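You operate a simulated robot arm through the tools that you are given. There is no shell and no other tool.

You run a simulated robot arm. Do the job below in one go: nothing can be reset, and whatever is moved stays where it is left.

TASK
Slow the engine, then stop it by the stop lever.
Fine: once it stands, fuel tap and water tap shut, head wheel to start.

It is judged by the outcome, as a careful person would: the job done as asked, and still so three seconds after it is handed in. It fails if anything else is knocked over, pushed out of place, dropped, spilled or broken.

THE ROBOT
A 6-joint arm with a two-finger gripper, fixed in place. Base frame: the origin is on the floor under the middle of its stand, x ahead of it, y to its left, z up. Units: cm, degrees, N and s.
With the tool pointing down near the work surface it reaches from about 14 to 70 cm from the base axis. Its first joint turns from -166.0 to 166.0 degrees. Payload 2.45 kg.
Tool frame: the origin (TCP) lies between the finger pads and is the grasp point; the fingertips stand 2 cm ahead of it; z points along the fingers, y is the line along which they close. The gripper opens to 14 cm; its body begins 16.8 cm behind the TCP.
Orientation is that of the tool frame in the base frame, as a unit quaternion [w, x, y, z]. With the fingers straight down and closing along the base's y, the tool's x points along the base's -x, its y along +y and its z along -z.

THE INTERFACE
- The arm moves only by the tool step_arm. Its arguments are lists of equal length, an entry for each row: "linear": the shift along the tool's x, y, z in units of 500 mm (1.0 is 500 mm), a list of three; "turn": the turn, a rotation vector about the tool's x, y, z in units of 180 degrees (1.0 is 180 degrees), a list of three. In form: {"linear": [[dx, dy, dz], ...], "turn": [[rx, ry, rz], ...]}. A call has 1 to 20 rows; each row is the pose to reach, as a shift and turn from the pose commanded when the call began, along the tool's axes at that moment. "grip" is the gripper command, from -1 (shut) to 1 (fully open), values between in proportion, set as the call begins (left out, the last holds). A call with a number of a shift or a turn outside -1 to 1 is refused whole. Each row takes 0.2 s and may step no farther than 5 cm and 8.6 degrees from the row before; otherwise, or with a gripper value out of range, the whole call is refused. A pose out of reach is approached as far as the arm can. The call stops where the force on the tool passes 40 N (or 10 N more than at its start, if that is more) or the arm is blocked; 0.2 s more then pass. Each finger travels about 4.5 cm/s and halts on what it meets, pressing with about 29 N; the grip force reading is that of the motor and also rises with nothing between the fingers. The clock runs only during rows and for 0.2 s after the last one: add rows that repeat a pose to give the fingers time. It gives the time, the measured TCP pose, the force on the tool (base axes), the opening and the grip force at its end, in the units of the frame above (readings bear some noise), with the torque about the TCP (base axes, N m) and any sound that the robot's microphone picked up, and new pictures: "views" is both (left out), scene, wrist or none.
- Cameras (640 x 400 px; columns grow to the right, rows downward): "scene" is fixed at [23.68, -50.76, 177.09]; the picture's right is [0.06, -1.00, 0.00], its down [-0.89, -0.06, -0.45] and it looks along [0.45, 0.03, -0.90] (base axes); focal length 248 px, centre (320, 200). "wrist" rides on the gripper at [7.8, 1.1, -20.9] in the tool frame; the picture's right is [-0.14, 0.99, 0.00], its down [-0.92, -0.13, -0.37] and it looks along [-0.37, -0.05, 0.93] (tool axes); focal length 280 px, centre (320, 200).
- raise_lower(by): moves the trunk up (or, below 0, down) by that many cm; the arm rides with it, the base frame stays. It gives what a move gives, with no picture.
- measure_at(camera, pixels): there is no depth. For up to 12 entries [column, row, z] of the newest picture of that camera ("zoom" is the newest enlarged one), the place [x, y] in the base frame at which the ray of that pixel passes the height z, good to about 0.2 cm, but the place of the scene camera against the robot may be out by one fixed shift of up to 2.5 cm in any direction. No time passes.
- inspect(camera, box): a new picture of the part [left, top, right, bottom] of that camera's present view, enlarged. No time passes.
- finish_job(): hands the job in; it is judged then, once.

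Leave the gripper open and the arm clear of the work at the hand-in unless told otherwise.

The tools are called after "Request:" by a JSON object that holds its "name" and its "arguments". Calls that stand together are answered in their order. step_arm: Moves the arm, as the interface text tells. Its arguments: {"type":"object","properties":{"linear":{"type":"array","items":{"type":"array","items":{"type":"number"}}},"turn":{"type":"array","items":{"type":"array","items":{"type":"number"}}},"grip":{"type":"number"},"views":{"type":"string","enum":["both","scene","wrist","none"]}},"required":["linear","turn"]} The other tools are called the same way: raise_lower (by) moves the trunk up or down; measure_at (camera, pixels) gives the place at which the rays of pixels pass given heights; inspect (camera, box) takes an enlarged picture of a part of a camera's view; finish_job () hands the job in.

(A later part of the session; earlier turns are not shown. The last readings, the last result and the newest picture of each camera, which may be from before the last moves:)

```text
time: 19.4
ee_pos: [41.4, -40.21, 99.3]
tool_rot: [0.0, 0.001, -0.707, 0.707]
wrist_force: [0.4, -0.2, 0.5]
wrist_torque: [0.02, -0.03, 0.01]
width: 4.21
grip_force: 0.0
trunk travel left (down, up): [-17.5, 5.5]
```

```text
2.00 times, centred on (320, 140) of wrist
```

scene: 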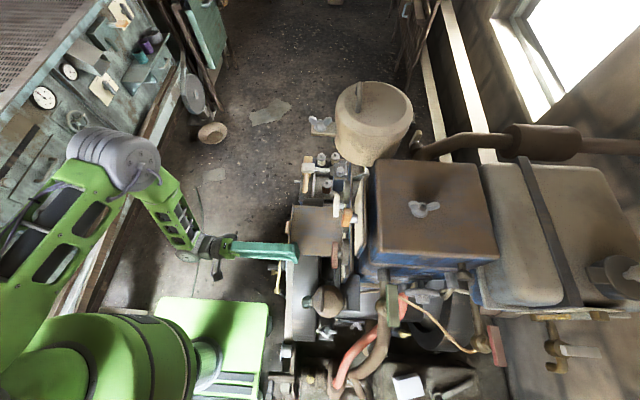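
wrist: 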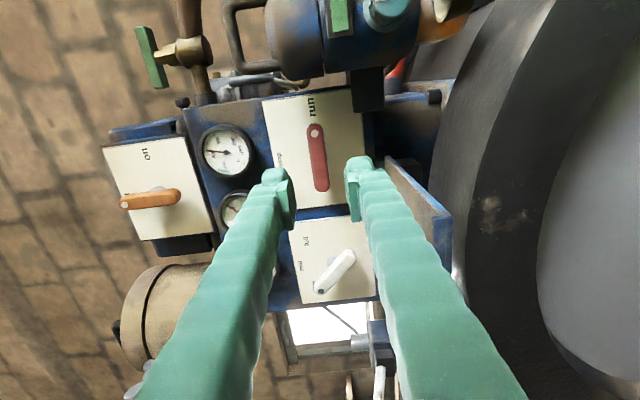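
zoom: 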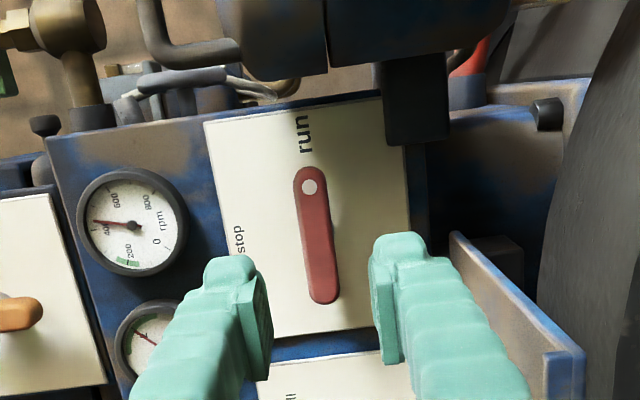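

The red lever is centred between the fingers at (318,157), matching the aim point. The rpm reads about 390 and is still falling. I'll advance 9 cm, stop short of the lever, and check the gauge again.

Request:
{"name": "step_arm", "arguments": {"linear": [[0, 0, 0.06], [0, 0, 0.12], [0, 0, 0.18], [0, 0, 0.18], [0, 0, 0.18], [0, 0, 0.18], [0, 0, 0.18], [0, 0, 0.18], [0, 0, 0.18], [0, 0, 0.18]], "turn": [[0, 0, 0], [0, 0, 0], [0, 0, 0], [0, 0, 0], [0, 0, 0], [0, 0, 0], [0, 0, 0], [0, 0, 0], [0, 0, 0], [0, 0, 0]]}}

Request:
{"name": "inspect", "arguments": {"camera": "wrist", "box": [160, 20, 400, 240]}}

Request:
{"name": "inspect", "arguments": {"camera": "scene", "box": [200, 210, 380, 330]}}

```text
time: 21.6
ee_pos: [41.28, -48.94, 99.62]
tool_rot: [-0.001, -0.002, 0.707, -0.707]
wrist_force: [-1.0, 0.2, -0.4]
wrist_torque: [0.03, 0.01, 0.01]
width: 4.21
grip_force: 0.1
trunk travel left (down, up): [-17.5, 5.5]
```

scene: 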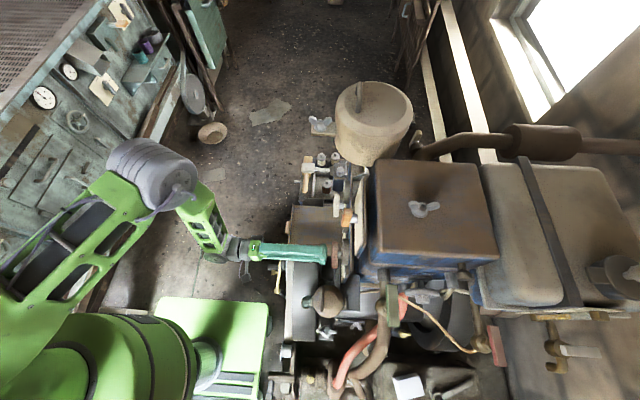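
wrist: 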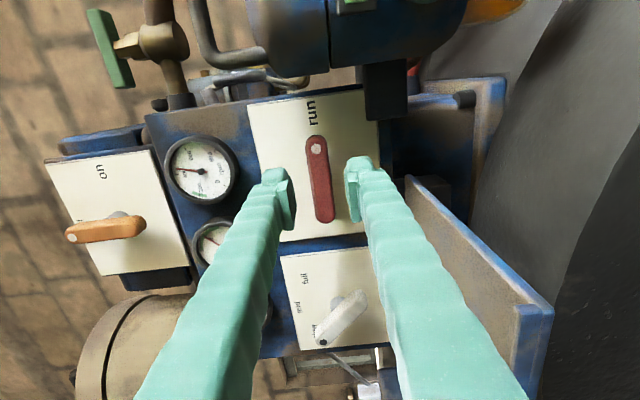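

```text
1.82 times, centred on (280, 130) of wrist
```

zoom: 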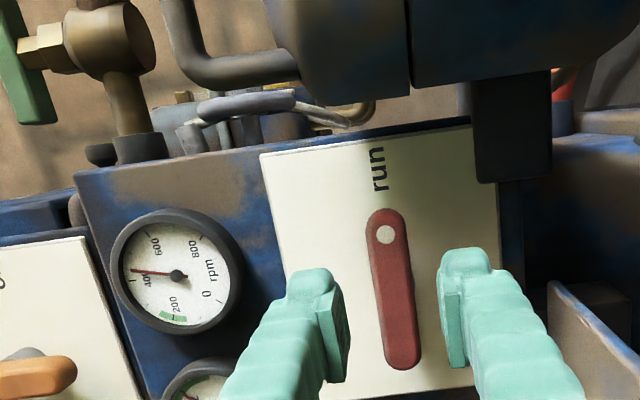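

```text
3.33 times, centred on (290, 270) of scene
```

zoom: 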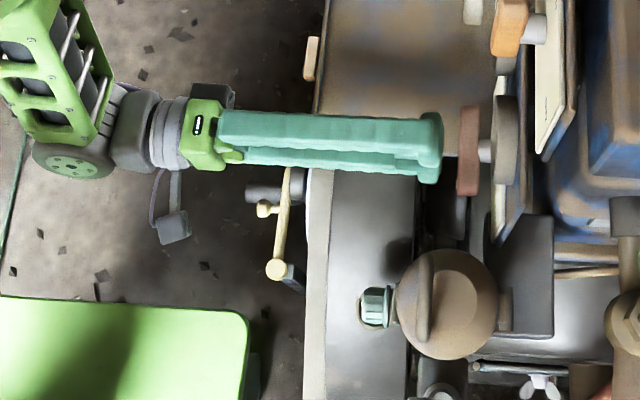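

Request:
{"name": "inspect", "arguments": {"camera": "wrist", "box": [160, 130, 240, 210]}}

```text
5.00 times, centred on (200, 170) of wrist
```

zoom: 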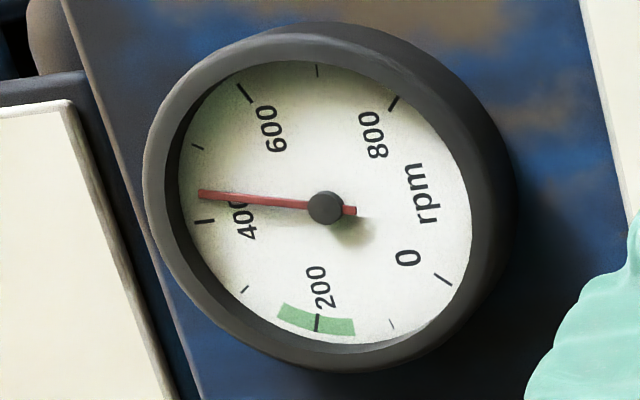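

The rpm gauge reads about 435. I'll hold still for 3 s and see whether it keeps falling toward the green band (150-250).

Request:
{"name": "step_arm", "arguments": {"linear": [[0, 0, 0], [0, 0, 0], [0, 0, 0], [0, 0, 0], [0, 0, 0], [0, 0, 0], [0, 0, 0], [0, 0, 0], [0, 0, 0], [0, 0, 0], [0, 0, 0], [0, 0, 0], [0, 0, 0], [0, 0, 0], [0, 0, 0]], "turn": [[0, 0, 0], [0, 0, 0], [0, 0, 0], [0, 0, 0], [0, 0, 0], [0, 0, 0], [0, 0, 0], [0, 0, 0], [0, 0, 0], [0, 0, 0], [0, 0, 0], [0, 0, 0], [0, 0, 0], [0, 0, 0], [0, 0, 0]], "views": "wrist"}}

Request:
{"name": "inspect", "arguments": {"camera": "wrist", "box": [160, 130, 240, 210]}}

Request:
{"name": "inspect", "arguments": {"camera": "wrist", "box": [270, 240, 400, 360]}}

```text
time: 24.8
ee_pos: [41.28, -48.95, 99.58]
tool_rot: [0.002, 0.001, -0.707, 0.707]
wrist_force: [-0.2, -0.1, -0.9]
wrist_torque: [0.01, -0.02, 0.01]
width: 4.21
grip_force: 0.0
trunk travel left (down, up): [-17.5, 5.5]
```

wrist: 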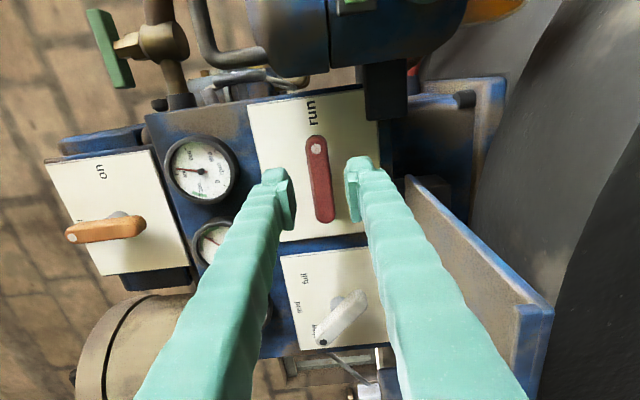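

```text
5.00 times, centred on (200, 170) of wrist
```

zoom: 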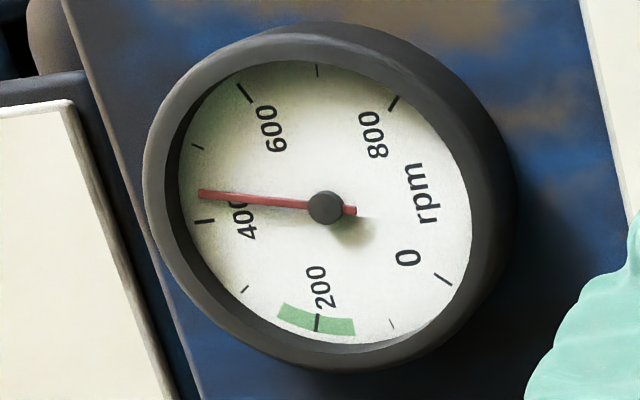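

```text
3.33 times, centred on (335, 300) of wrist
```

zoom: 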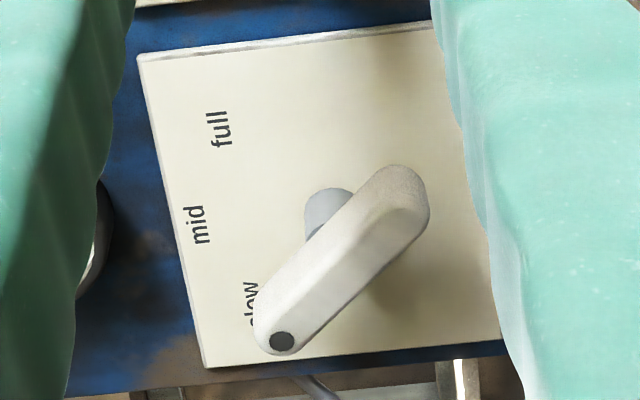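

The speed has settled at about 440, outside the green band. The lever looks right at "slow", but it may not be fully home. I'll go back to the white lever and press it properly against its "slow" stop before touching the stop lever.

Request:
{"name": "step_arm", "arguments": {"linear": [[0, 0, -0.05], [-0.01, 0, -0.08], [-0.03, 0, -0.08], [-0.05, 0, -0.08], [-0.07, 0, -0.08], [-0.09, 0, -0.08], [-0.11, 0, -0.08], [-0.13, 0, -0.08], [-0.15, 0, -0.08], [-0.17, 0, -0.08], [-0.19, 0, -0.08], [-0.21, 0, -0.08], [-0.24, 0, -0.08], [-0.27, 0, -0.08], [-0.3, 0, -0.08], [-0.32, 0, -0.08], [-0.34, 0, -0.08], [-0.34, 0, -0.08]], "turn": [[0, 0, -0.0441], [0, 0, -0.0882], [0, 0, -0.1324], [0, 0, -0.1765], [0, 0, -0.2206], [0, 0, -0.2647], [0, 0, -0.3088], [0, 0, -0.3529], [0, 0, -0.3971], [0, 0, -0.4412], [0, 0, -0.4853], [0, 0, -0.5294], [0, 0, -0.5735], [0, 0, -0.6176], [0, 0, -0.6618], [0, 0, -0.7059], [0, 0, -0.75], [0, 0, -0.75]], "views": "wrist"}}

Request:
{"name": "inspect", "arguments": {"camera": "wrist", "box": [220, 60, 420, 260]}}

Request:
{"name": "inspect", "arguments": {"camera": "wrist", "box": [480, 120, 620, 240]}}

```text
time: 28.6
ee_pos: [58.27, -44.98, 99.27]
tool_rot: [0.654, 0.654, -0.269, 0.269]
wrist_force: [-0.1, 0.0, -0.7]
wrist_torque: [0.03, 0.0, -0.02]
width: 4.2
grip_force: 0.0
trunk travel left (down, up): [-17.5, 5.5]
```

wrist: 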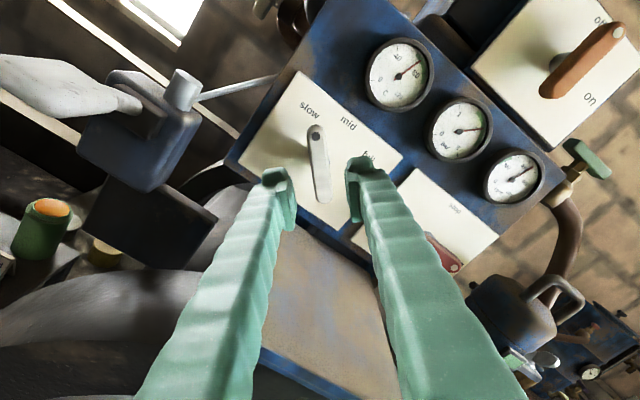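

```text
2.00 times, centred on (320, 160) of wrist
```

zoom: 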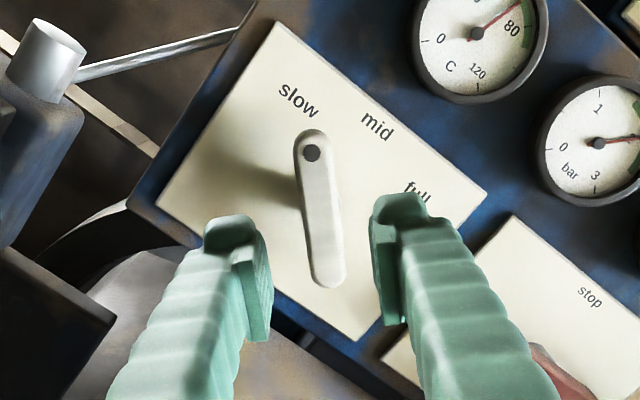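

```text
3.33 times, centred on (550, 180) of wrist
```

zoom: 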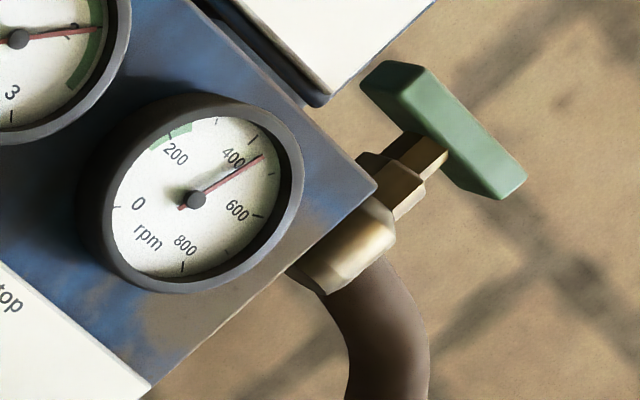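

The lever sits at about 45°, with the "slow" label a few degrees beyond it. I also see something with a gauge at lower right, near (590,340), so I'll look at that first.

Request:
{"name": "inspect", "arguments": {"camera": "wrist", "box": [500, 270, 640, 400]}}

Request:
{"name": "inspect", "arguments": {"camera": "wrist", "box": [0, 40, 240, 300]}}

```text
3.08 times, centred on (570, 335) of wrist
```

zoom: 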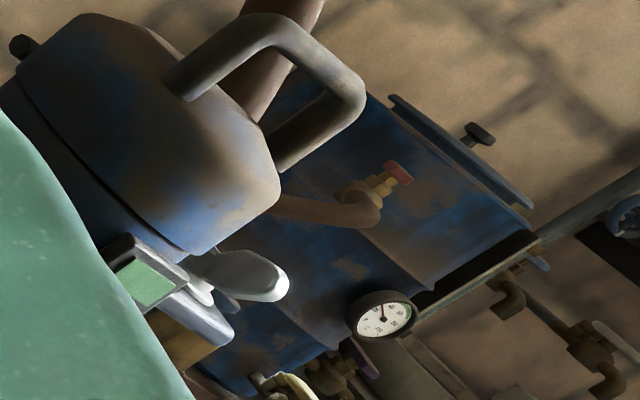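

```text
1.54 times, centred on (120, 170) of wrist
```

zoom: 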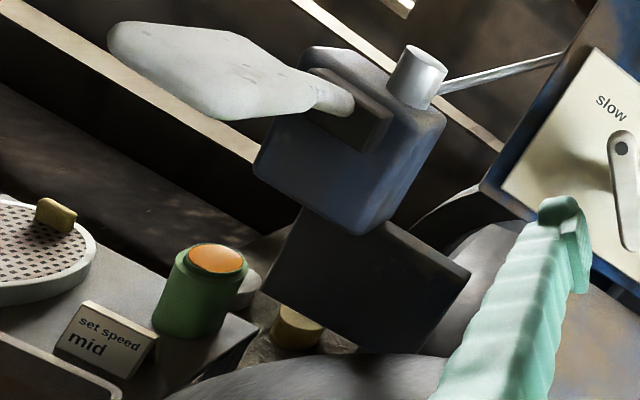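

There's a small card reading "set speed mid", and a pump box with a rod running to the panel. I'll advance on the white lever, grip it, and turn it gently past 45° to find the real stop.

Request:
{"name": "step_arm", "arguments": {"linear": [[0, 0, 0.08], [0, 0, 0.162], [0, 0, 0.162]], "turn": [[0, 0, 0], [0, 0, 0], [0, 0, 0]], "views": "wrist"}}

Request:
{"name": "step_arm", "arguments": {"linear": [[0, 0, 0], [0, 0, 0], [0, 0, 0], [0, 0, 0]], "turn": [[0, 0, 0], [0, 0, 0], [0, 0, 0], [0, 0, 0]], "grip": -1, "views": "none"}}

```text
time: 29.4
ee_pos: [58.35, -53.38, 99.4]
tool_rot: [0.653, 0.654, -0.269, 0.27]
wrist_force: [0.4, -0.4, -0.6]
wrist_torque: [-0.03, 0.01, -0.03]
width: 4.2
grip_force: 0.0
trunk travel left (down, up): [-17.5, 5.5]
```

wrist: 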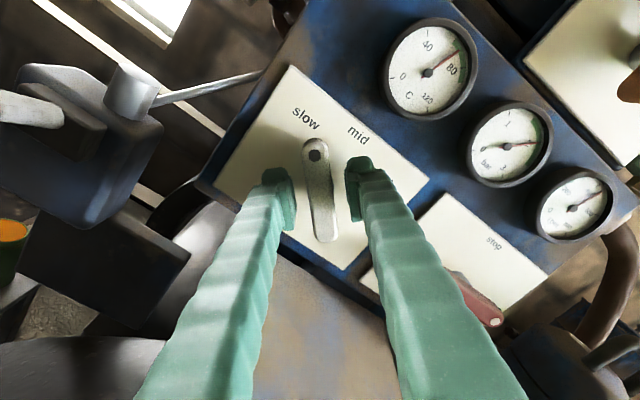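

```text
time: 30.4
ee_pos: [58.38, -53.21, 99.4]
tool_rot: [0.653, 0.654, -0.27, 0.27]
wrist_force: [-2.5, 8.4, 2.2]
wrist_torque: [-0.07, -0.08, 0.0]
width: 1.89
grip_force: 44.1
trunk travel left (down, up): [-17.5, 5.5]
```

The lever is gripped with little side force. I'll turn 3°, then 5°, then 7° further toward "slow" and hold, watching the torque.

Request:
{"name": "step_arm", "arguments": {"linear": [[0, 0, 0], [0, 0, 0], [0, 0, 0], [0, 0, 0]], "turn": [[0, 0, -0.011], [0, 0, -0.022], [0, 0, -0.033], [0, 0, -0.033]], "views": "wrist"}}

Request:
{"name": "inspect", "arguments": {"camera": "wrist", "box": [220, 60, 420, 260]}}

Request:
{"name": "inspect", "arguments": {"camera": "wrist", "box": [520, 140, 620, 240]}}

```text
time: 31.4
ee_pos: [58.34, -53.13, 99.25]
tool_rot: [0.667, 0.667, -0.235, 0.236]
wrist_force: [-1.6, 18.3, 1.8]
wrist_torque: [-0.01, -1.59, -0.08]
width: 2.08
grip_force: 45.2
trunk travel left (down, up): [-17.5, 5.5]
```

wrist: 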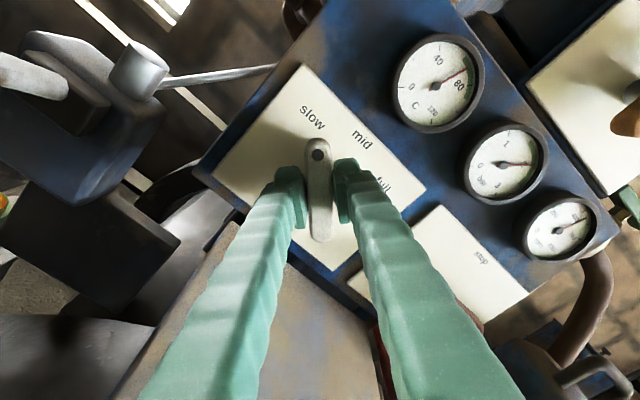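

```text
2.00 times, centred on (320, 160) of wrist
```

zoom: 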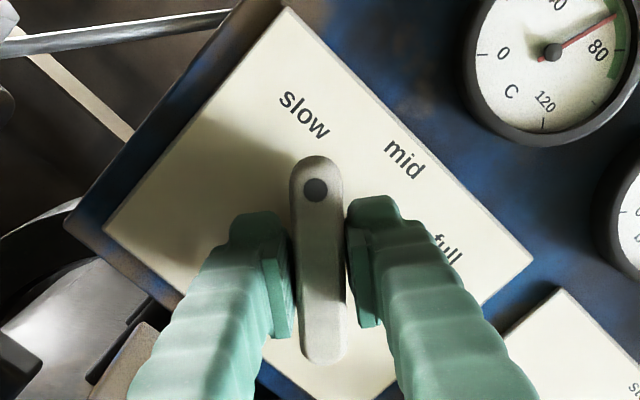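

```text
4.00 times, centred on (570, 190) of wrist
```

zoom: 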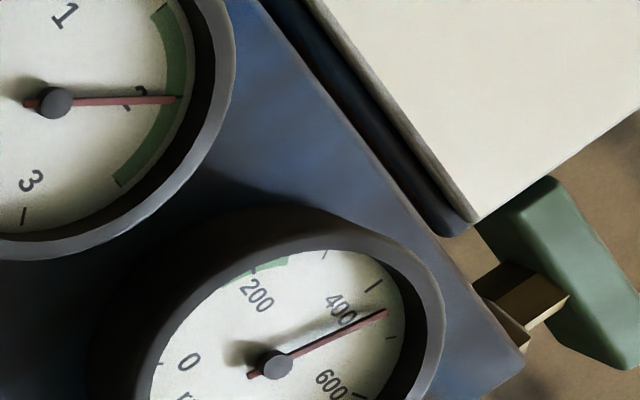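

Torque is -1.6 N·m and the lever won't go further, so it is on its hard stop at "slow". The rpm still reads about 445. I'll release and back out, then look at the pump box, the rod and the "set speed" card to see what else governs the speed.

Request:
{"name": "step_arm", "arguments": {"linear": [[0, 0, 0], [0, 0, 0], [0, 0, 0], [0, 0, 0], [0, 0, -0.08], [0, 0, -0.16], [0, 0, -0.24], [0, 0, -0.32], [0, 0, -0.32]], "turn": [[0, 0, 0.015], [0, 0, 0.022], [0, 0, 0.022], [0, 0, 0.022], [0, 0, 0.022], [0, 0, 0.022], [0, 0, 0.022], [0, 0, 0.022], [0, 0, 0.022]], "grip": -0.4, "views": "wrist"}}

Request:
{"name": "inspect", "arguments": {"camera": "wrist", "box": [0, 40, 240, 240]}}

Request:
{"name": "inspect", "arguments": {"camera": "wrist", "box": [300, 40, 560, 240]}}

Request:
{"name": "inspect", "arguments": {"camera": "scene", "box": [290, 140, 370, 200]}}

```text
time: 33.4
ee_pos: [58.58, -37.39, 99.35]
tool_rot: [0.658, 0.659, -0.258, 0.258]
wrist_force: [0.2, 0.5, 0.5]
wrist_torque: [0.03, -0.03, -0.01]
width: 4.21
grip_force: 0.0
trunk travel left (down, up): [-17.5, 5.5]
```

wrist: 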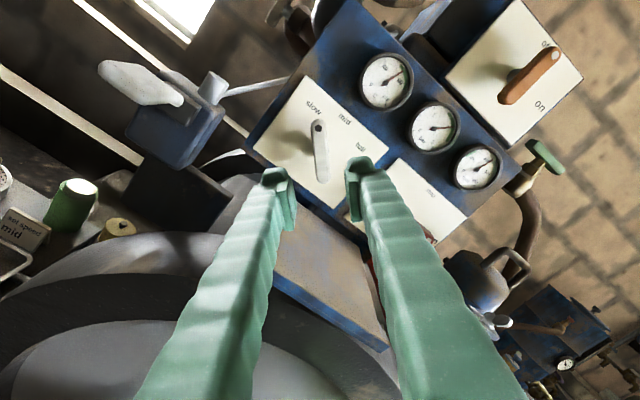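

```text
2.00 times, centred on (120, 140) of wrist
```

zoom: 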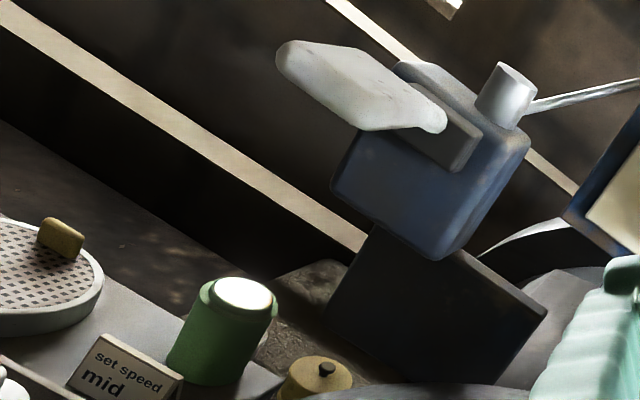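

```text
2.00 times, centred on (430, 140) of wrist
```

zoom: 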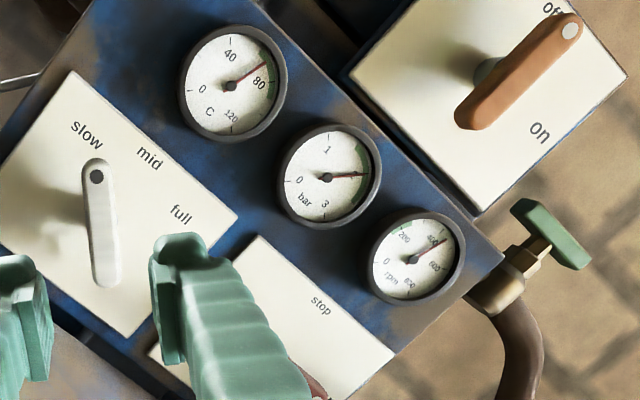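

```text
6.67 times, centred on (330, 170) of scene
```

zoom: 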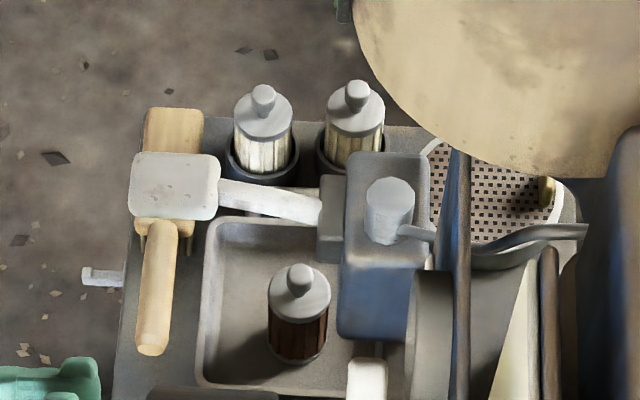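

The blue box looks like the injection pump with its priming handle, and the rpm is steady at about 445. I'll pull up and back to see the bench on the left side of the engine and any other cards or controls.

Request:
{"name": "step_arm", "arguments": {"linear": [[0.0446, 0.0076, -0.0263], [0.0891, 0.0152, -0.0526], [0.1337, 0.0228, -0.0789], [0.1783, 0.0304, -0.1051], [0.2229, 0.038, -0.1314], [0.2674, 0.0456, -0.1577], [0.312, 0.0532, -0.184], [0.312, 0.0532, -0.184]], "turn": [[0.0081, -0.0187, 0.0367], [0.0163, -0.0374, 0.0734], [0.0244, -0.0561, 0.1101], [0.0326, -0.0749, 0.1468], [0.0407, -0.0936, 0.1835], [0.0489, -0.1123, 0.2202], [0.057, -0.131, 0.2569], [0.057, -0.131, 0.2569]], "grip": 0.6, "views": "wrist"}}

Request:
{"name": "inspect", "arguments": {"camera": "wrist", "box": [200, 160, 420, 300]}}

Request:
{"name": "inspect", "arguments": {"camera": "wrist", "box": [220, 240, 420, 400]}}

```text
time: 35.2
ee_pos: [68.01, -28.03, 112.18]
tool_rot: [0.38, 0.597, -0.596, 0.38]
wrist_force: [-0.3, -0.3, -0.5]
wrist_torque: [0.0, -0.01, 0.02]
width: 11.21
grip_force: 0.2
trunk travel left (down, up): [-17.5, 5.5]
```

wrist: 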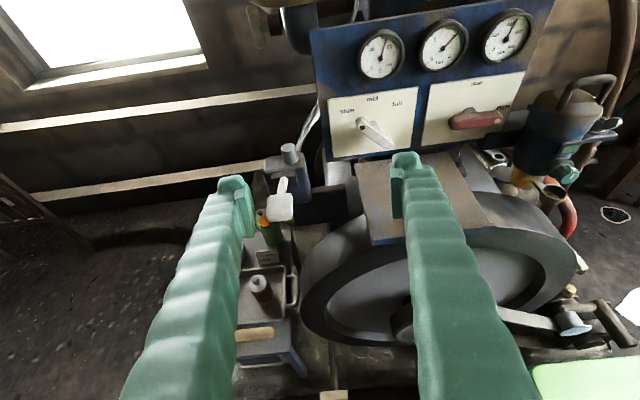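

```text
2.86 times, centred on (310, 230) of wrist
```

zoom: 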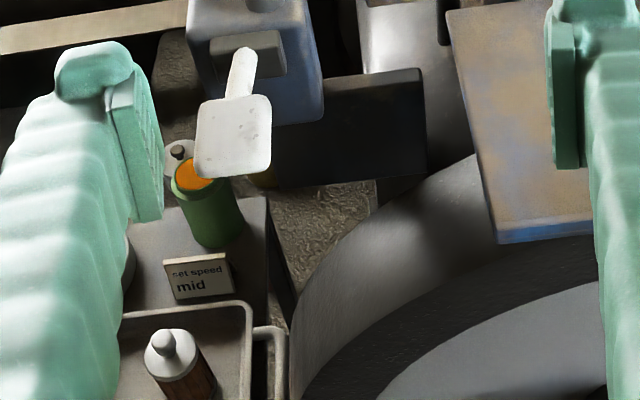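

```text
2.50 times, centred on (320, 320) of wrist
```

zoom: 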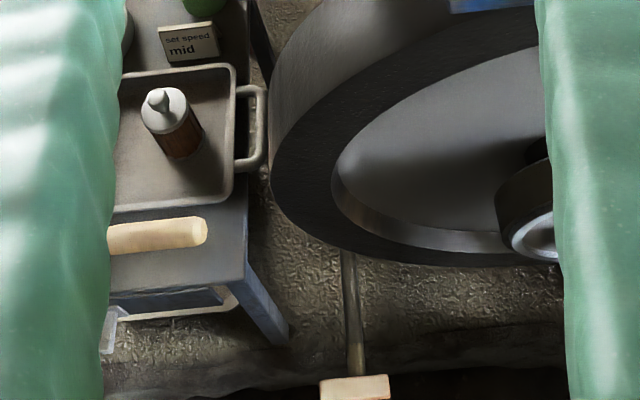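

The card is only a note on the bench. The speed lever is on its stop and the rpm is stable. Before throwing the stop lever I'll survey the other side of the engine (head wheel, taps and any other speed control) by swinging the camera high around to look toward +x.

Request:
{"name": "step_arm", "arguments": {"linear": [[0.0422, 0.08, 0.0116], [0.0843, 0.16, 0.0232], [0.1265, 0.24, 0.0348], [0.1687, 0.32, 0.0463], [0.2108, 0.4, 0.0579], [0.253, 0.48, 0.0695], [0.2952, 0.56, 0.0811], [0.3373, 0.64, 0.0927], [0.3795, 0.72, 0.1043], [0.4217, 0.8, 0.1158], [0.4638, 0.88, 0.1274], [0.506, 0.96, 0.139], [0.506, 0.96, 0.139]], "turn": [[0.0252, 0, -0.0117], [0.0504, 0, -0.0235], [0.0755, 0, -0.0352], [0.1007, 0, -0.047], [0.1259, 0, -0.0587], [0.1511, 0, -0.0705], [0.1762, 0, -0.0822], [0.2014, 0, -0.0939], [0.2266, 0, -0.1057], [0.2518, 0, -0.1174], [0.2769, 0, -0.1292], [0.3021, 0, -0.1409], [0.3021, 0, -0.1409]]}}

```text
time: 37.8
ee_pos: [43.89, -31.47, 133.95]
tool_rot: [0.182, 0.884, -0.225, 0.368]
wrist_force: [0.3, 0.2, -0.3]
wrist_torque: [-0.04, -0.06, -0.01]
width: 11.19
grip_force: 0.0
out of reach, approached as far as the arm can: row 5, 6, 7, 8, 9, 10, 11, 12
trunk travel left (down, up): [-17.5, 5.5]
stopped in row 12: the arm was blocked; the commanded pose is now the measured one
```

scene: 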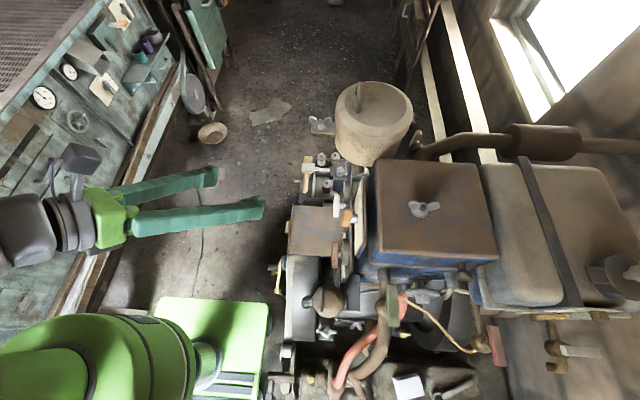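
wrist: 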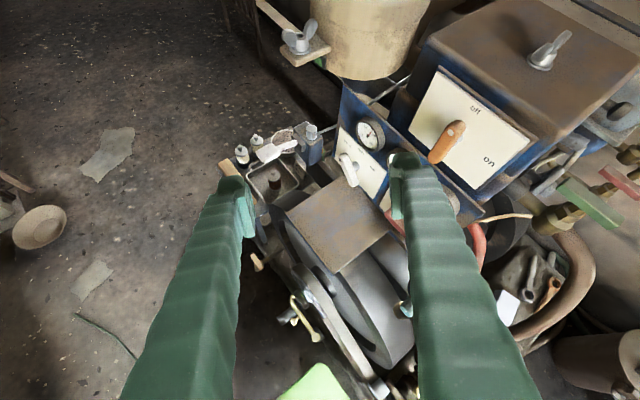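

The arm ran out of reach in that twisted pose and nothing was touched. I'll unwind back to the earlier heading, then reach the other side from the starting orientation, where the camera naturally looks toward +x.

Request:
{"name": "step_arm", "arguments": {"linear": [[0.0021, 0.0113, -0.0178], [0.0042, 0.0225, -0.0355], [0.0062, 0.0338, -0.0533], [0.0083, 0.045, -0.071], [0.0104, 0.0563, -0.0888], [0.0125, 0.0675, -0.1065], [0.0145, 0.0788, -0.1243], [0.0166, 0.09, -0.142], [0.0166, 0.09, -0.142]], "turn": [[-0.0249, -0.0049, 0.0316], [-0.0499, -0.0099, 0.0632], [-0.0748, -0.0148, 0.0948], [-0.0998, -0.0198, 0.1264], [-0.1247, -0.0247, 0.1579], [-0.1496, -0.0296, 0.1895], [-0.1746, -0.0346, 0.2211], [-0.1995, -0.0395, 0.2527], [-0.1995, -0.0395, 0.2527]], "views": "none"}}

```text
time: 39.8
ee_pos: [37.63, -32.59, 139.86]
tool_rot: [-0.272, -0.647, 0.66, -0.267]
wrist_force: [-0.2, 0.4, 0.1]
wrist_torque: [-0.01, -0.02, -0.03]
width: 11.2
grip_force: 0.0
out of reach, approached as far as the arm can: row 1
trunk travel left (down, up): [-17.5, 5.5]
```

Back at a neutral heading. Now I'll move to (8,-56,132) with the tool tilted 30° toward +x, so the camera looks at the tap and head-wheel side.

Request:
{"name": "step_arm", "arguments": {"linear": [[0.0156, 0.0423, 0.0316], [0.0313, 0.0846, 0.0632], [0.0469, 0.1269, 0.0948], [0.0626, 0.1691, 0.1265], [0.0782, 0.2114, 0.1581], [0.0939, 0.2537, 0.1897], [0.1095, 0.296, 0.2213], [0.1251, 0.3383, 0.2529], [0.1408, 0.3806, 0.2845], [0.1564, 0.4229, 0.3161], [0.1721, 0.4651, 0.3478], [0.1877, 0.5074, 0.3794], [0.2034, 0.5497, 0.411], [0.219, 0.592, 0.4426], [0.219, 0.592, 0.4426]], "turn": [[-0.0049, -0.023, 0.0375], [-0.0099, -0.0461, 0.0751], [-0.0148, -0.0692, 0.1126], [-0.0198, -0.0922, 0.1501], [-0.0247, -0.1153, 0.1877], [-0.0297, -0.1383, 0.2252], [-0.0346, -0.1614, 0.2628], [-0.0395, -0.1844, 0.3003], [-0.0445, -0.2075, 0.3378], [-0.0494, -0.2305, 0.3754], [-0.0544, -0.2536, 0.4129], [-0.0593, -0.2766, 0.4504], [-0.0643, -0.2997, 0.488], [-0.0692, -0.3227, 0.5255], [-0.0692, -0.3227, 0.5255]]}}

```text
time: 43.0
ee_pos: [7.58, -55.24, 131.91]
tool_rot: [0.26, 0.008, 0.966, -0.001]
wrist_force: [0.2, -0.5, 0.7]
wrist_torque: [-0.01, 0.04, -0.01]
width: 11.19
grip_force: 0.0
trunk travel left (down, up): [-17.5, 5.5]
```

scene: 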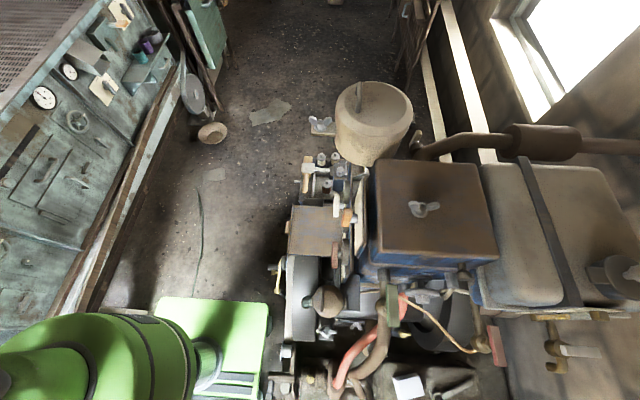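
wrist: 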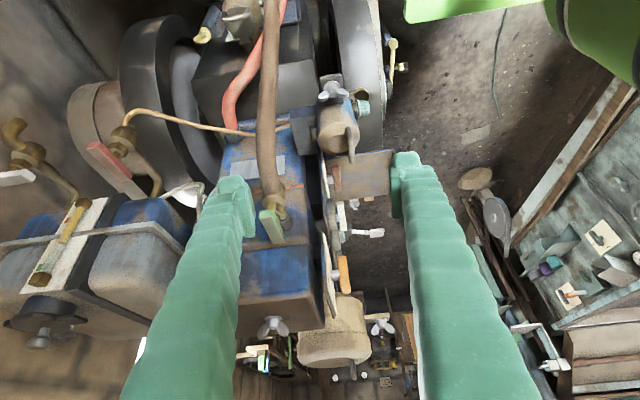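

The taps are in view, with the red lever at (115,160) and the green at (270,225), but a finger hides the head wheel. I'll shift 14 cm toward -y so the wheel falls between the fingers.

Request:
{"name": "step_arm", "arguments": {"linear": [[0, -0.07, 0], [0, -0.14, 0], [0, -0.21, 0], [0, -0.28, 0], [0, -0.28, 0]], "turn": [[0, 0, 0], [0, 0, 0], [0, 0, 0], [0, 0, 0], [0, 0, 0]], "views": "wrist"}}

Request:
{"name": "inspect", "arguments": {"camera": "wrist", "box": [230, 120, 430, 270]}}

Request:
{"name": "inspect", "arguments": {"camera": "wrist", "box": [60, 80, 260, 220]}}

Request:
{"name": "inspect", "arguments": {"camera": "wrist", "box": [200, 0, 500, 130]}}

```text
time: 44.2
ee_pos: [7.35, -69.39, 131.78]
tool_rot: [0.261, 0.007, 0.965, -0.001]
wrist_force: [-0.1, 0.9, 0.5]
wrist_torque: [-0.03, -0.04, 0.02]
width: 11.19
grip_force: 0.0
trunk travel left (down, up): [-17.5, 5.5]
```

wrist: 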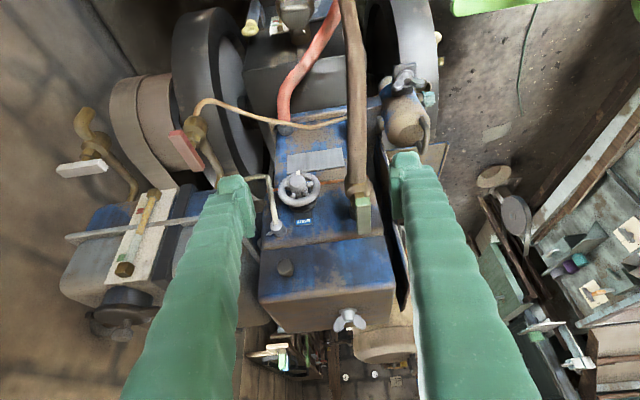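

```text
2.67 times, centred on (330, 195) of wrist
```

zoom: 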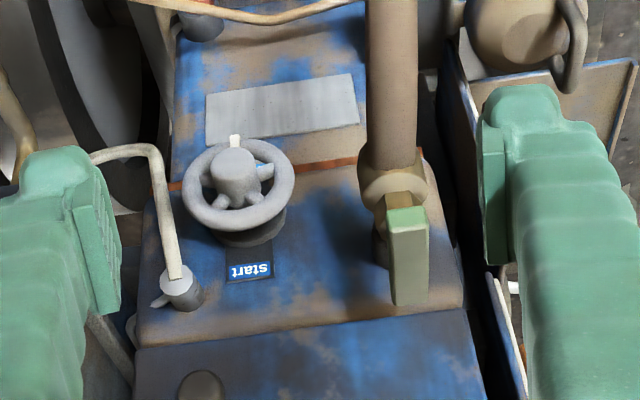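

```text
2.86 times, centred on (160, 150) of wrist
```

zoom: 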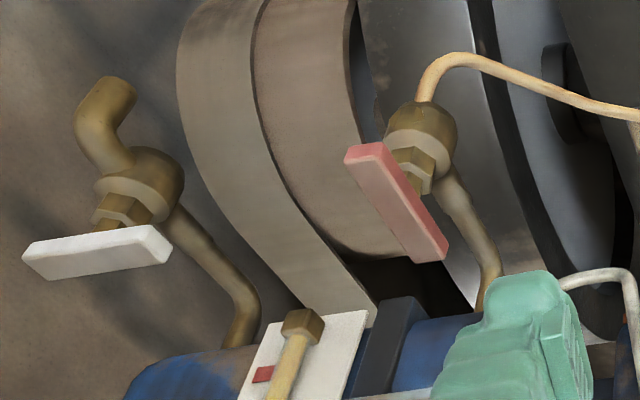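

```text
2.13 times, centred on (350, 65) of wrist
```

zoom: 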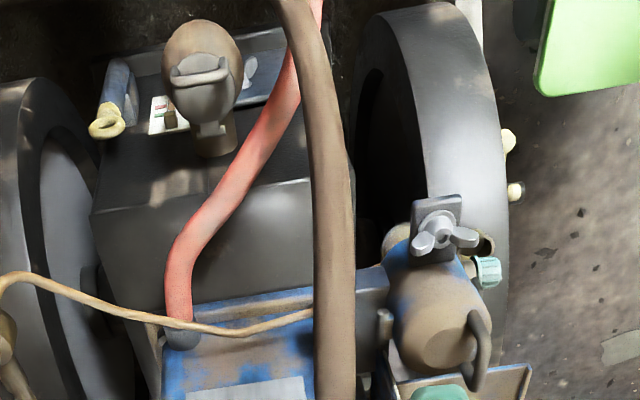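

This is a good view, although upside down: world up is image down. The head wheel is at (299,187) with the "start" plate next to it, and its white mark points away from the plate. Red lever = fuel: it sits on the thin pipe from the tank, in line, so it is open. Green lever = water: it sits on the head hose, in line, so it is open. The white drain cock is already across, so shut. I'll zoom further on each.

Request:
{"name": "inspect", "arguments": {"camera": "wrist", "box": [262, 155, 342, 235]}}

Request:
{"name": "inspect", "arguments": {"camera": "wrist", "box": [330, 160, 394, 250]}}

Request:
{"name": "inspect", "arguments": {"camera": "wrist", "box": [150, 100, 230, 180]}}

Request:
{"name": "inspect", "arguments": {"camera": "wrist", "box": [270, 130, 350, 180]}}

Request:
{"name": "inspect", "arguments": {"camera": "wrist", "box": [230, 0, 350, 75]}}

Request:
{"name": "measure_at", "arguments": {"camera": "wrist", "pixels": [[187, 151, 106], [363, 215.6, 122], [299.2, 187.5, 111]]}}

```text
5.00 times, centred on (302, 195) of wrist
```

zoom: 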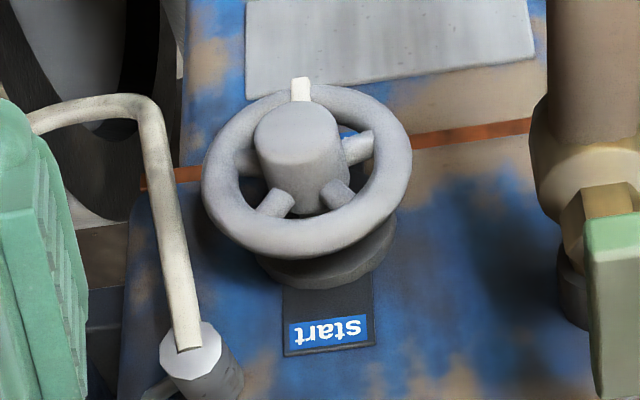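

```text
4.44 times, centred on (362, 205) of wrist
```

zoom: 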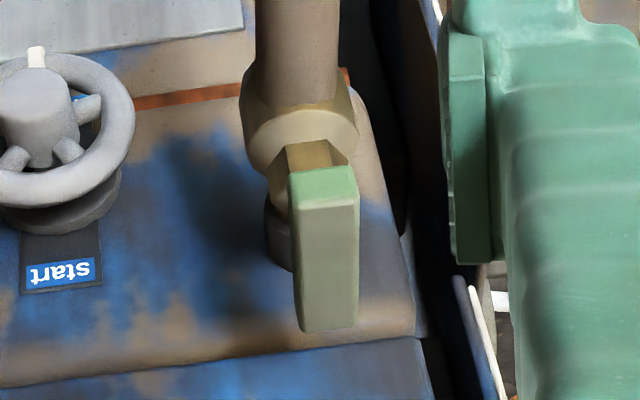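

```text
5.00 times, centred on (190, 140) of wrist
```

zoom: 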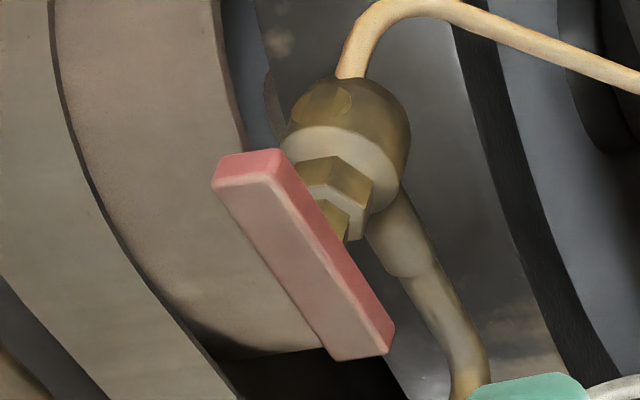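

```text
8.00 times, centred on (310, 155) of wrist
```

zoom: 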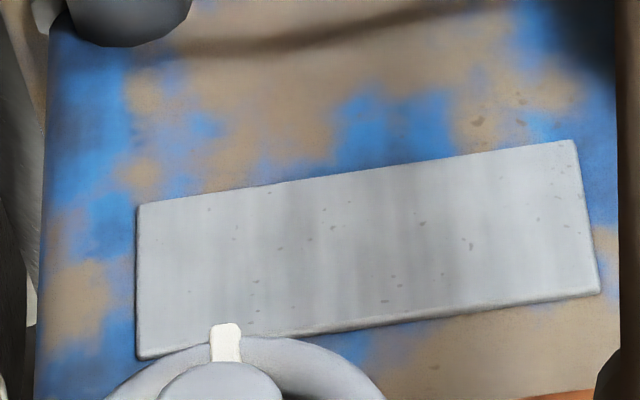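

```text
5.33 times, centred on (290, 38) of wrist
```

zoom: 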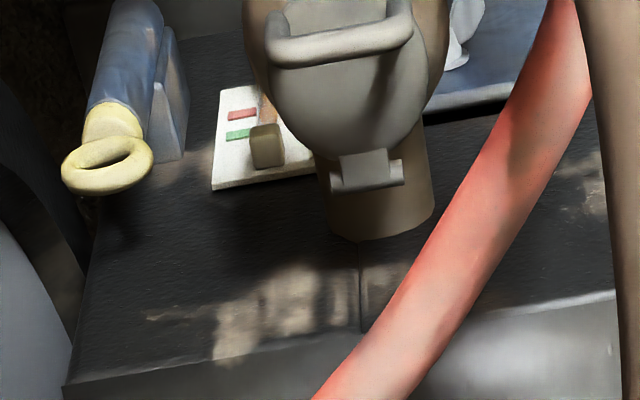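

```text
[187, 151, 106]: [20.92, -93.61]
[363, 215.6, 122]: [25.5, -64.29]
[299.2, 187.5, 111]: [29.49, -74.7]
```

The wheel's white mark is at the bottom with "start" above it, so it needs about half a turn, later. I see no other speed control. The rpm went from 650 at "full" to a steady 450 at the "slow" stop, so the engine is slowed. Now back to the stop lever: first up and away from the taps, closing the fingers to about 4 cm.

Request:
{"name": "step_arm", "arguments": {"linear": [[-0.0194, 0.0788, 0.0022], [-0.0388, 0.1575, 0.0045], [-0.0581, 0.2363, 0.0068], [-0.0775, 0.315, 0.009], [-0.0969, 0.3938, 0.0112], [-0.1163, 0.4725, 0.0135], [-0.1356, 0.5513, 0.0158], [-0.155, 0.63, 0.018], [-0.155, 0.63, 0.018]], "turn": [[0, 0.0208, 0], [0, 0.0417, 0], [0, 0.0625, 0], [0, 0.0833, 0], [0, 0.1042, 0], [0, 0.125, 0], [0, 0.1458, 0], [0, 0.1667, 0], [0, 0.1667, 0]], "grip": -0.4, "views": "none"}}

```text
time: 46.2
ee_pos: [15.26, -37.98, 135.35]
tool_rot: [0.001, 0.008, 1.0, 0.002]
wrist_force: [0.5, -1.2, -0.2]
wrist_torque: [0.02, 0.0, 0.04]
width: 4.21
grip_force: 0.1
trunk travel left (down, up): [-17.5, 5.5]
```

Now rotate 90° to point at the panel, and move in front of the red lever at a safe distance.

Request:
{"name": "step_arm", "arguments": {"linear": [[-0.0474, 0.0073, 0.0418], [-0.0947, 0.0145, 0.0836], [-0.1421, 0.0218, 0.1255], [-0.1894, 0.0291, 0.1673], [-0.2368, 0.0364, 0.2091], [-0.2842, 0.0436, 0.2509], [-0.3315, 0.0509, 0.2927], [-0.3789, 0.0582, 0.3345], [-0.4263, 0.0655, 0.3764], [-0.4736, 0.0727, 0.4182], [-0.521, 0.08, 0.46], [-0.521, 0.08, 0.46]], "turn": [[0.0455, -0.0004, -0.0004], [0.0909, -0.0007, -0.0007], [0.1364, -0.0011, -0.0011], [0.1818, -0.0014, -0.0014], [0.2273, -0.0018, -0.0018], [0.2727, -0.0021, -0.0021], [0.3182, -0.0025, -0.0025], [0.3636, -0.0028, -0.0028], [0.4091, -0.0032, -0.0032], [0.4545, -0.0035, -0.0035], [0.5, -0.0039, -0.0039], [0.5, -0.0039, -0.0039]], "views": "wrist"}}

```text
time: 48.8
ee_pos: [41.3, -34.14, 111.8]
tool_rot: [-0.002, 0.0, -0.707, 0.707]
wrist_force: [0.5, 0.5, -0.7]
wrist_torque: [-0.02, -0.01, 0.0]
width: 4.21
grip_force: 0.0
out of reach, approached as far as the arm can: row 5, 6, 7, 8
trunk travel left (down, up): [-17.5, 5.5]
```

wrist: 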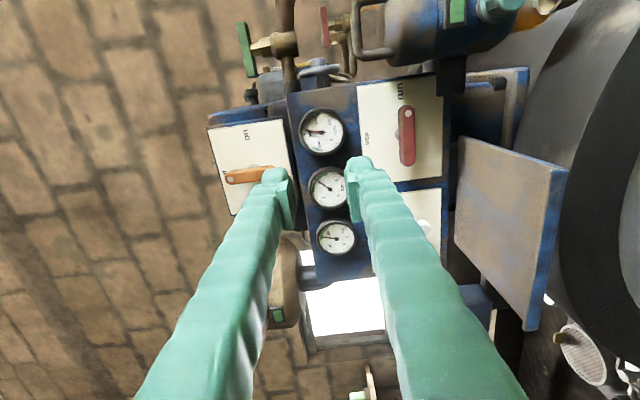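

Good orientation. I'll check the rpm gauge once more, then lower to the lever height and move closer.

Request:
{"name": "inspect", "arguments": {"camera": "wrist", "box": [290, 95, 370, 265]}}

Request:
{"name": "step_arm", "arguments": {"linear": [[0, 0.08, 0.03], [0, 0.16, 0.06], [0, 0.25, 0.12], [0, 0.25, 0.18], [0, 0.25, 0.2], [0, 0.25, 0.2]], "turn": [[0, 0, 0], [0, 0, 0], [0, 0, 0], [0, 0, 0], [0, 0, 0], [0, 0, 0]], "views": "wrist"}}

Request:
{"name": "inspect", "arguments": {"camera": "wrist", "box": [160, 60, 400, 240]}}

```text
2.35 times, centred on (330, 180) of wrist
```

zoom: 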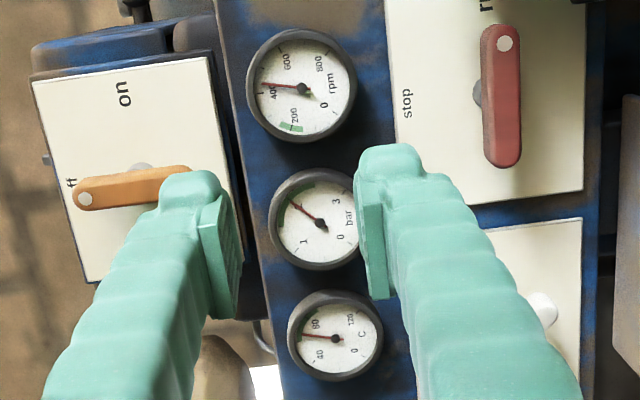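

```text
refused: row 3 steps farther than a row can; nothing moved
```

```text
2.22 times, centred on (280, 150) of wrist
```

zoom: 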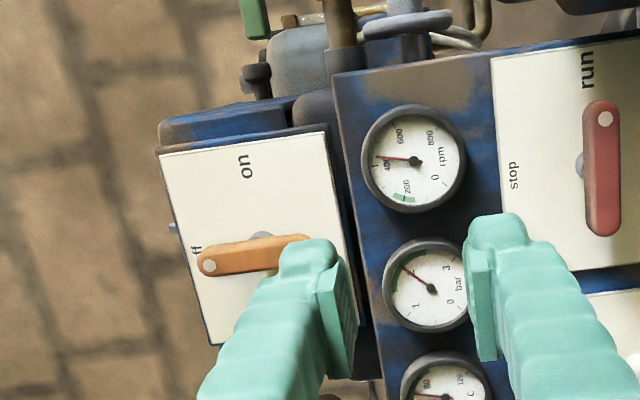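

The rpm is steady at about 450. One row of that call was too long and it was refused whole, so I'll repeat it with smaller steps.

Request:
{"name": "step_arm", "arguments": {"linear": [[0, 0.08, 0.02], [0, 0.16, 0.05], [0, 0.22, 0.1], [0, 0.25, 0.16], [0, 0.25, 0.2], [0, 0.25, 0.2]], "turn": [[0, 0, 0], [0, 0, 0], [0, 0, 0], [0, 0, 0], [0, 0, 0], [0, 0, 0]], "views": "wrist"}}

Request:
{"name": "inspect", "arguments": {"camera": "wrist", "box": [160, 60, 400, 240]}}

```text
time: 50.2
ee_pos: [41.3, -44.1, 99.71]
tool_rot: [0.001, 0.001, 0.707, -0.707]
wrist_force: [0.6, -0.2, -0.6]
wrist_torque: [-0.03, 0.01, 0.0]
width: 4.19
grip_force: 0.2
trunk travel left (down, up): [-17.5, 5.5]
```

wrist: 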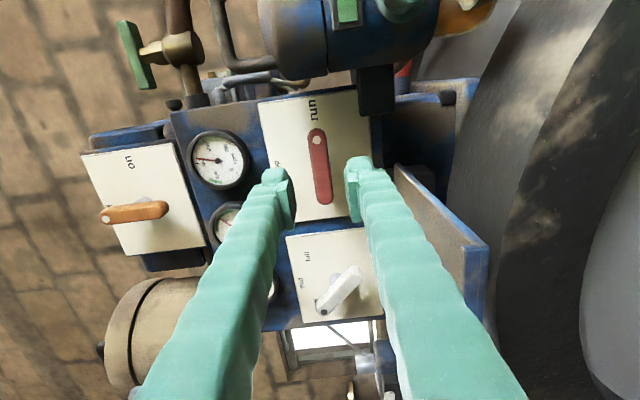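

```text
2.22 times, centred on (280, 150) of wrist
```

zoom: 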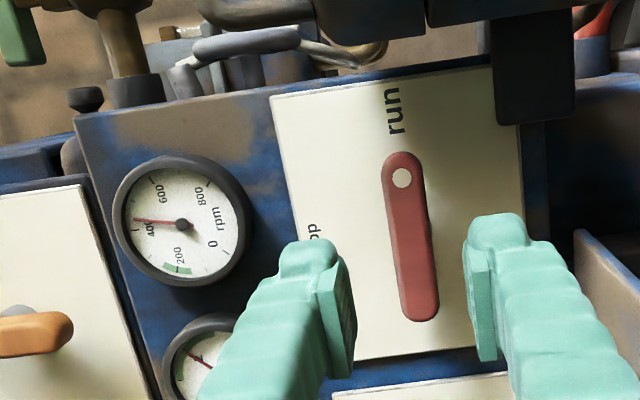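

The rpm reads 444, unchanged. Before the irreversible step I want to be sure "slow" really took, because 444 could also be the "mid" speed. I'll return to the white lever, nudge it toward mid to see whether the rpm responds, and put it back on the slow stop.

Request:
{"name": "step_arm", "arguments": {"linear": [[-0.01, 0, -0.01], [-0.02, 0, -0.02], [-0.04, 0, -0.02], [-0.06, 0, -0.02], [-0.08, 0, -0.02], [-0.1, 0, -0.02], [-0.12, 0, -0.02], [-0.14, 0, -0.02], [-0.16, 0, -0.02], [-0.18, 0, -0.02], [-0.2, 0, -0.02], [-0.22, 0, -0.02], [-0.24, 0, -0.02], [-0.27, 0, -0.02], [-0.3, 0, -0.02], [-0.32, 0, -0.02], [-0.34, 0, -0.02], [-0.34, 0, -0.02]], "turn": [[0, 0, -0.0441], [0, 0, -0.0882], [0, 0, -0.1324], [0, 0, -0.1765], [0, 0, -0.2206], [0, 0, -0.2647], [0, 0, -0.3088], [0, 0, -0.3529], [0, 0, -0.3971], [0, 0, -0.4412], [0, 0, -0.4853], [0, 0, -0.5294], [0, 0, -0.5735], [0, 0, -0.6176], [0, 0, -0.6618], [0, 0, -0.7059], [0, 0, -0.75], [0, 0, -0.75]], "views": "wrist"}}

Request:
{"name": "inspect", "arguments": {"camera": "wrist", "box": [240, 60, 400, 220]}}

Request:
{"name": "inspect", "arguments": {"camera": "wrist", "box": [480, 140, 560, 220]}}

```text
time: 54.0
ee_pos: [58.28, -43.38, 99.6]
tool_rot: [0.653, 0.653, -0.271, 0.27]
wrist_force: [-0.3, 1.2, -0.4]
wrist_torque: [0.0, 0.0, 0.02]
width: 4.19
grip_force: 0.1
trunk travel left (down, up): [-17.5, 5.5]
```

wrist: 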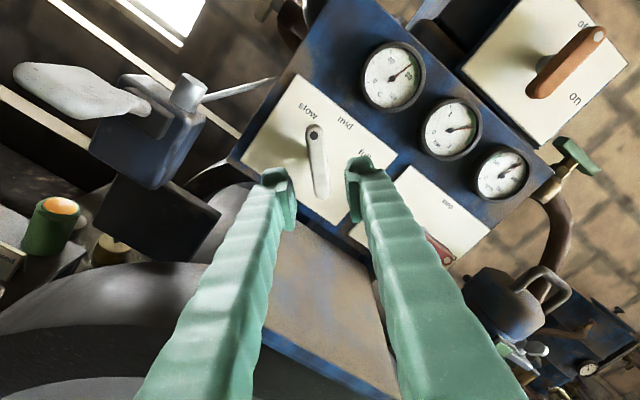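

```text
2.50 times, centred on (320, 140) of wrist
```

zoom: 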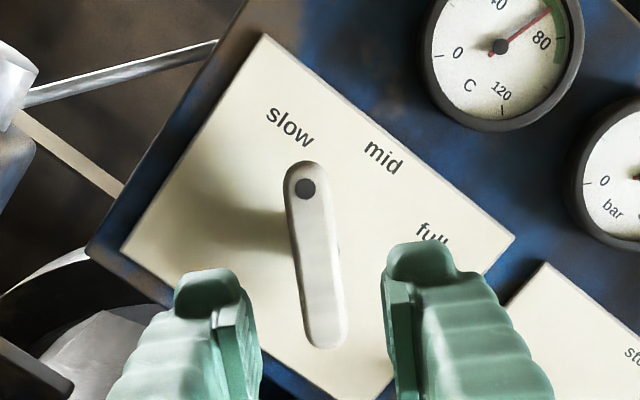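

```text
5.00 times, centred on (520, 180) of wrist
```

zoom: 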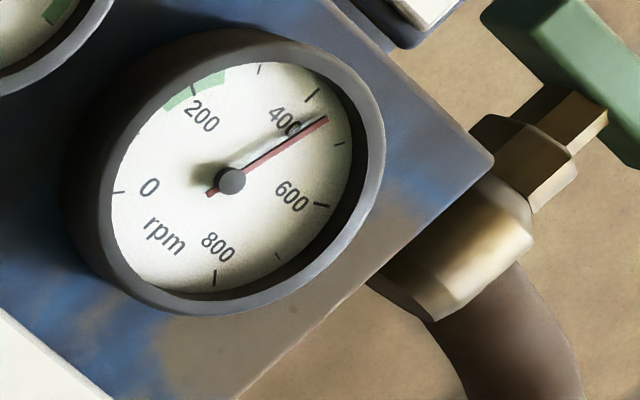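

Advance onto the white lever, then grip.

Request:
{"name": "step_arm", "arguments": {"linear": [[0, 0, 0.07], [0, 0, 0.14], [0, 0, 0.194], [0, 0, 0.194]], "turn": [[0, 0, 0], [0, 0, 0], [0, 0, 0], [0, 0, 0]], "views": "none"}}

Request:
{"name": "step_arm", "arguments": {"linear": [[0, 0, 0], [0, 0, 0], [0, 0, 0], [0, 0, 0]], "turn": [[0, 0, 0], [0, 0, 0], [0, 0, 0], [0, 0, 0]], "grip": -1, "views": "wrist"}}

```text
time: 55.0
ee_pos: [58.04, -53.04, 99.47]
tool_rot: [0.653, 0.653, -0.271, 0.271]
wrist_force: [0.0, -0.6, -0.3]
wrist_torque: [0.02, -0.03, 0.02]
width: 4.23
grip_force: 0.0
trunk travel left (down, up): [-17.5, 5.5]
```

```text
time: 56.0
ee_pos: [58.37, -52.92, 99.32]
tool_rot: [0.652, 0.655, -0.269, 0.271]
wrist_force: [13.8, 0.3, -12.6]
wrist_torque: [0.01, -0.01, 0.3]
width: 1.89
grip_force: 43.9
trunk travel left (down, up): [-17.5, 5.5]
```

wrist: 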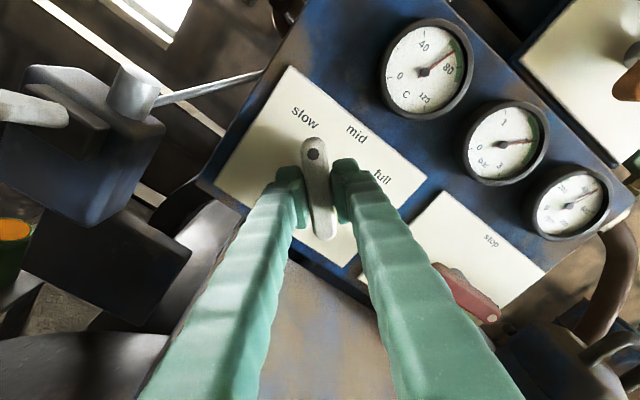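

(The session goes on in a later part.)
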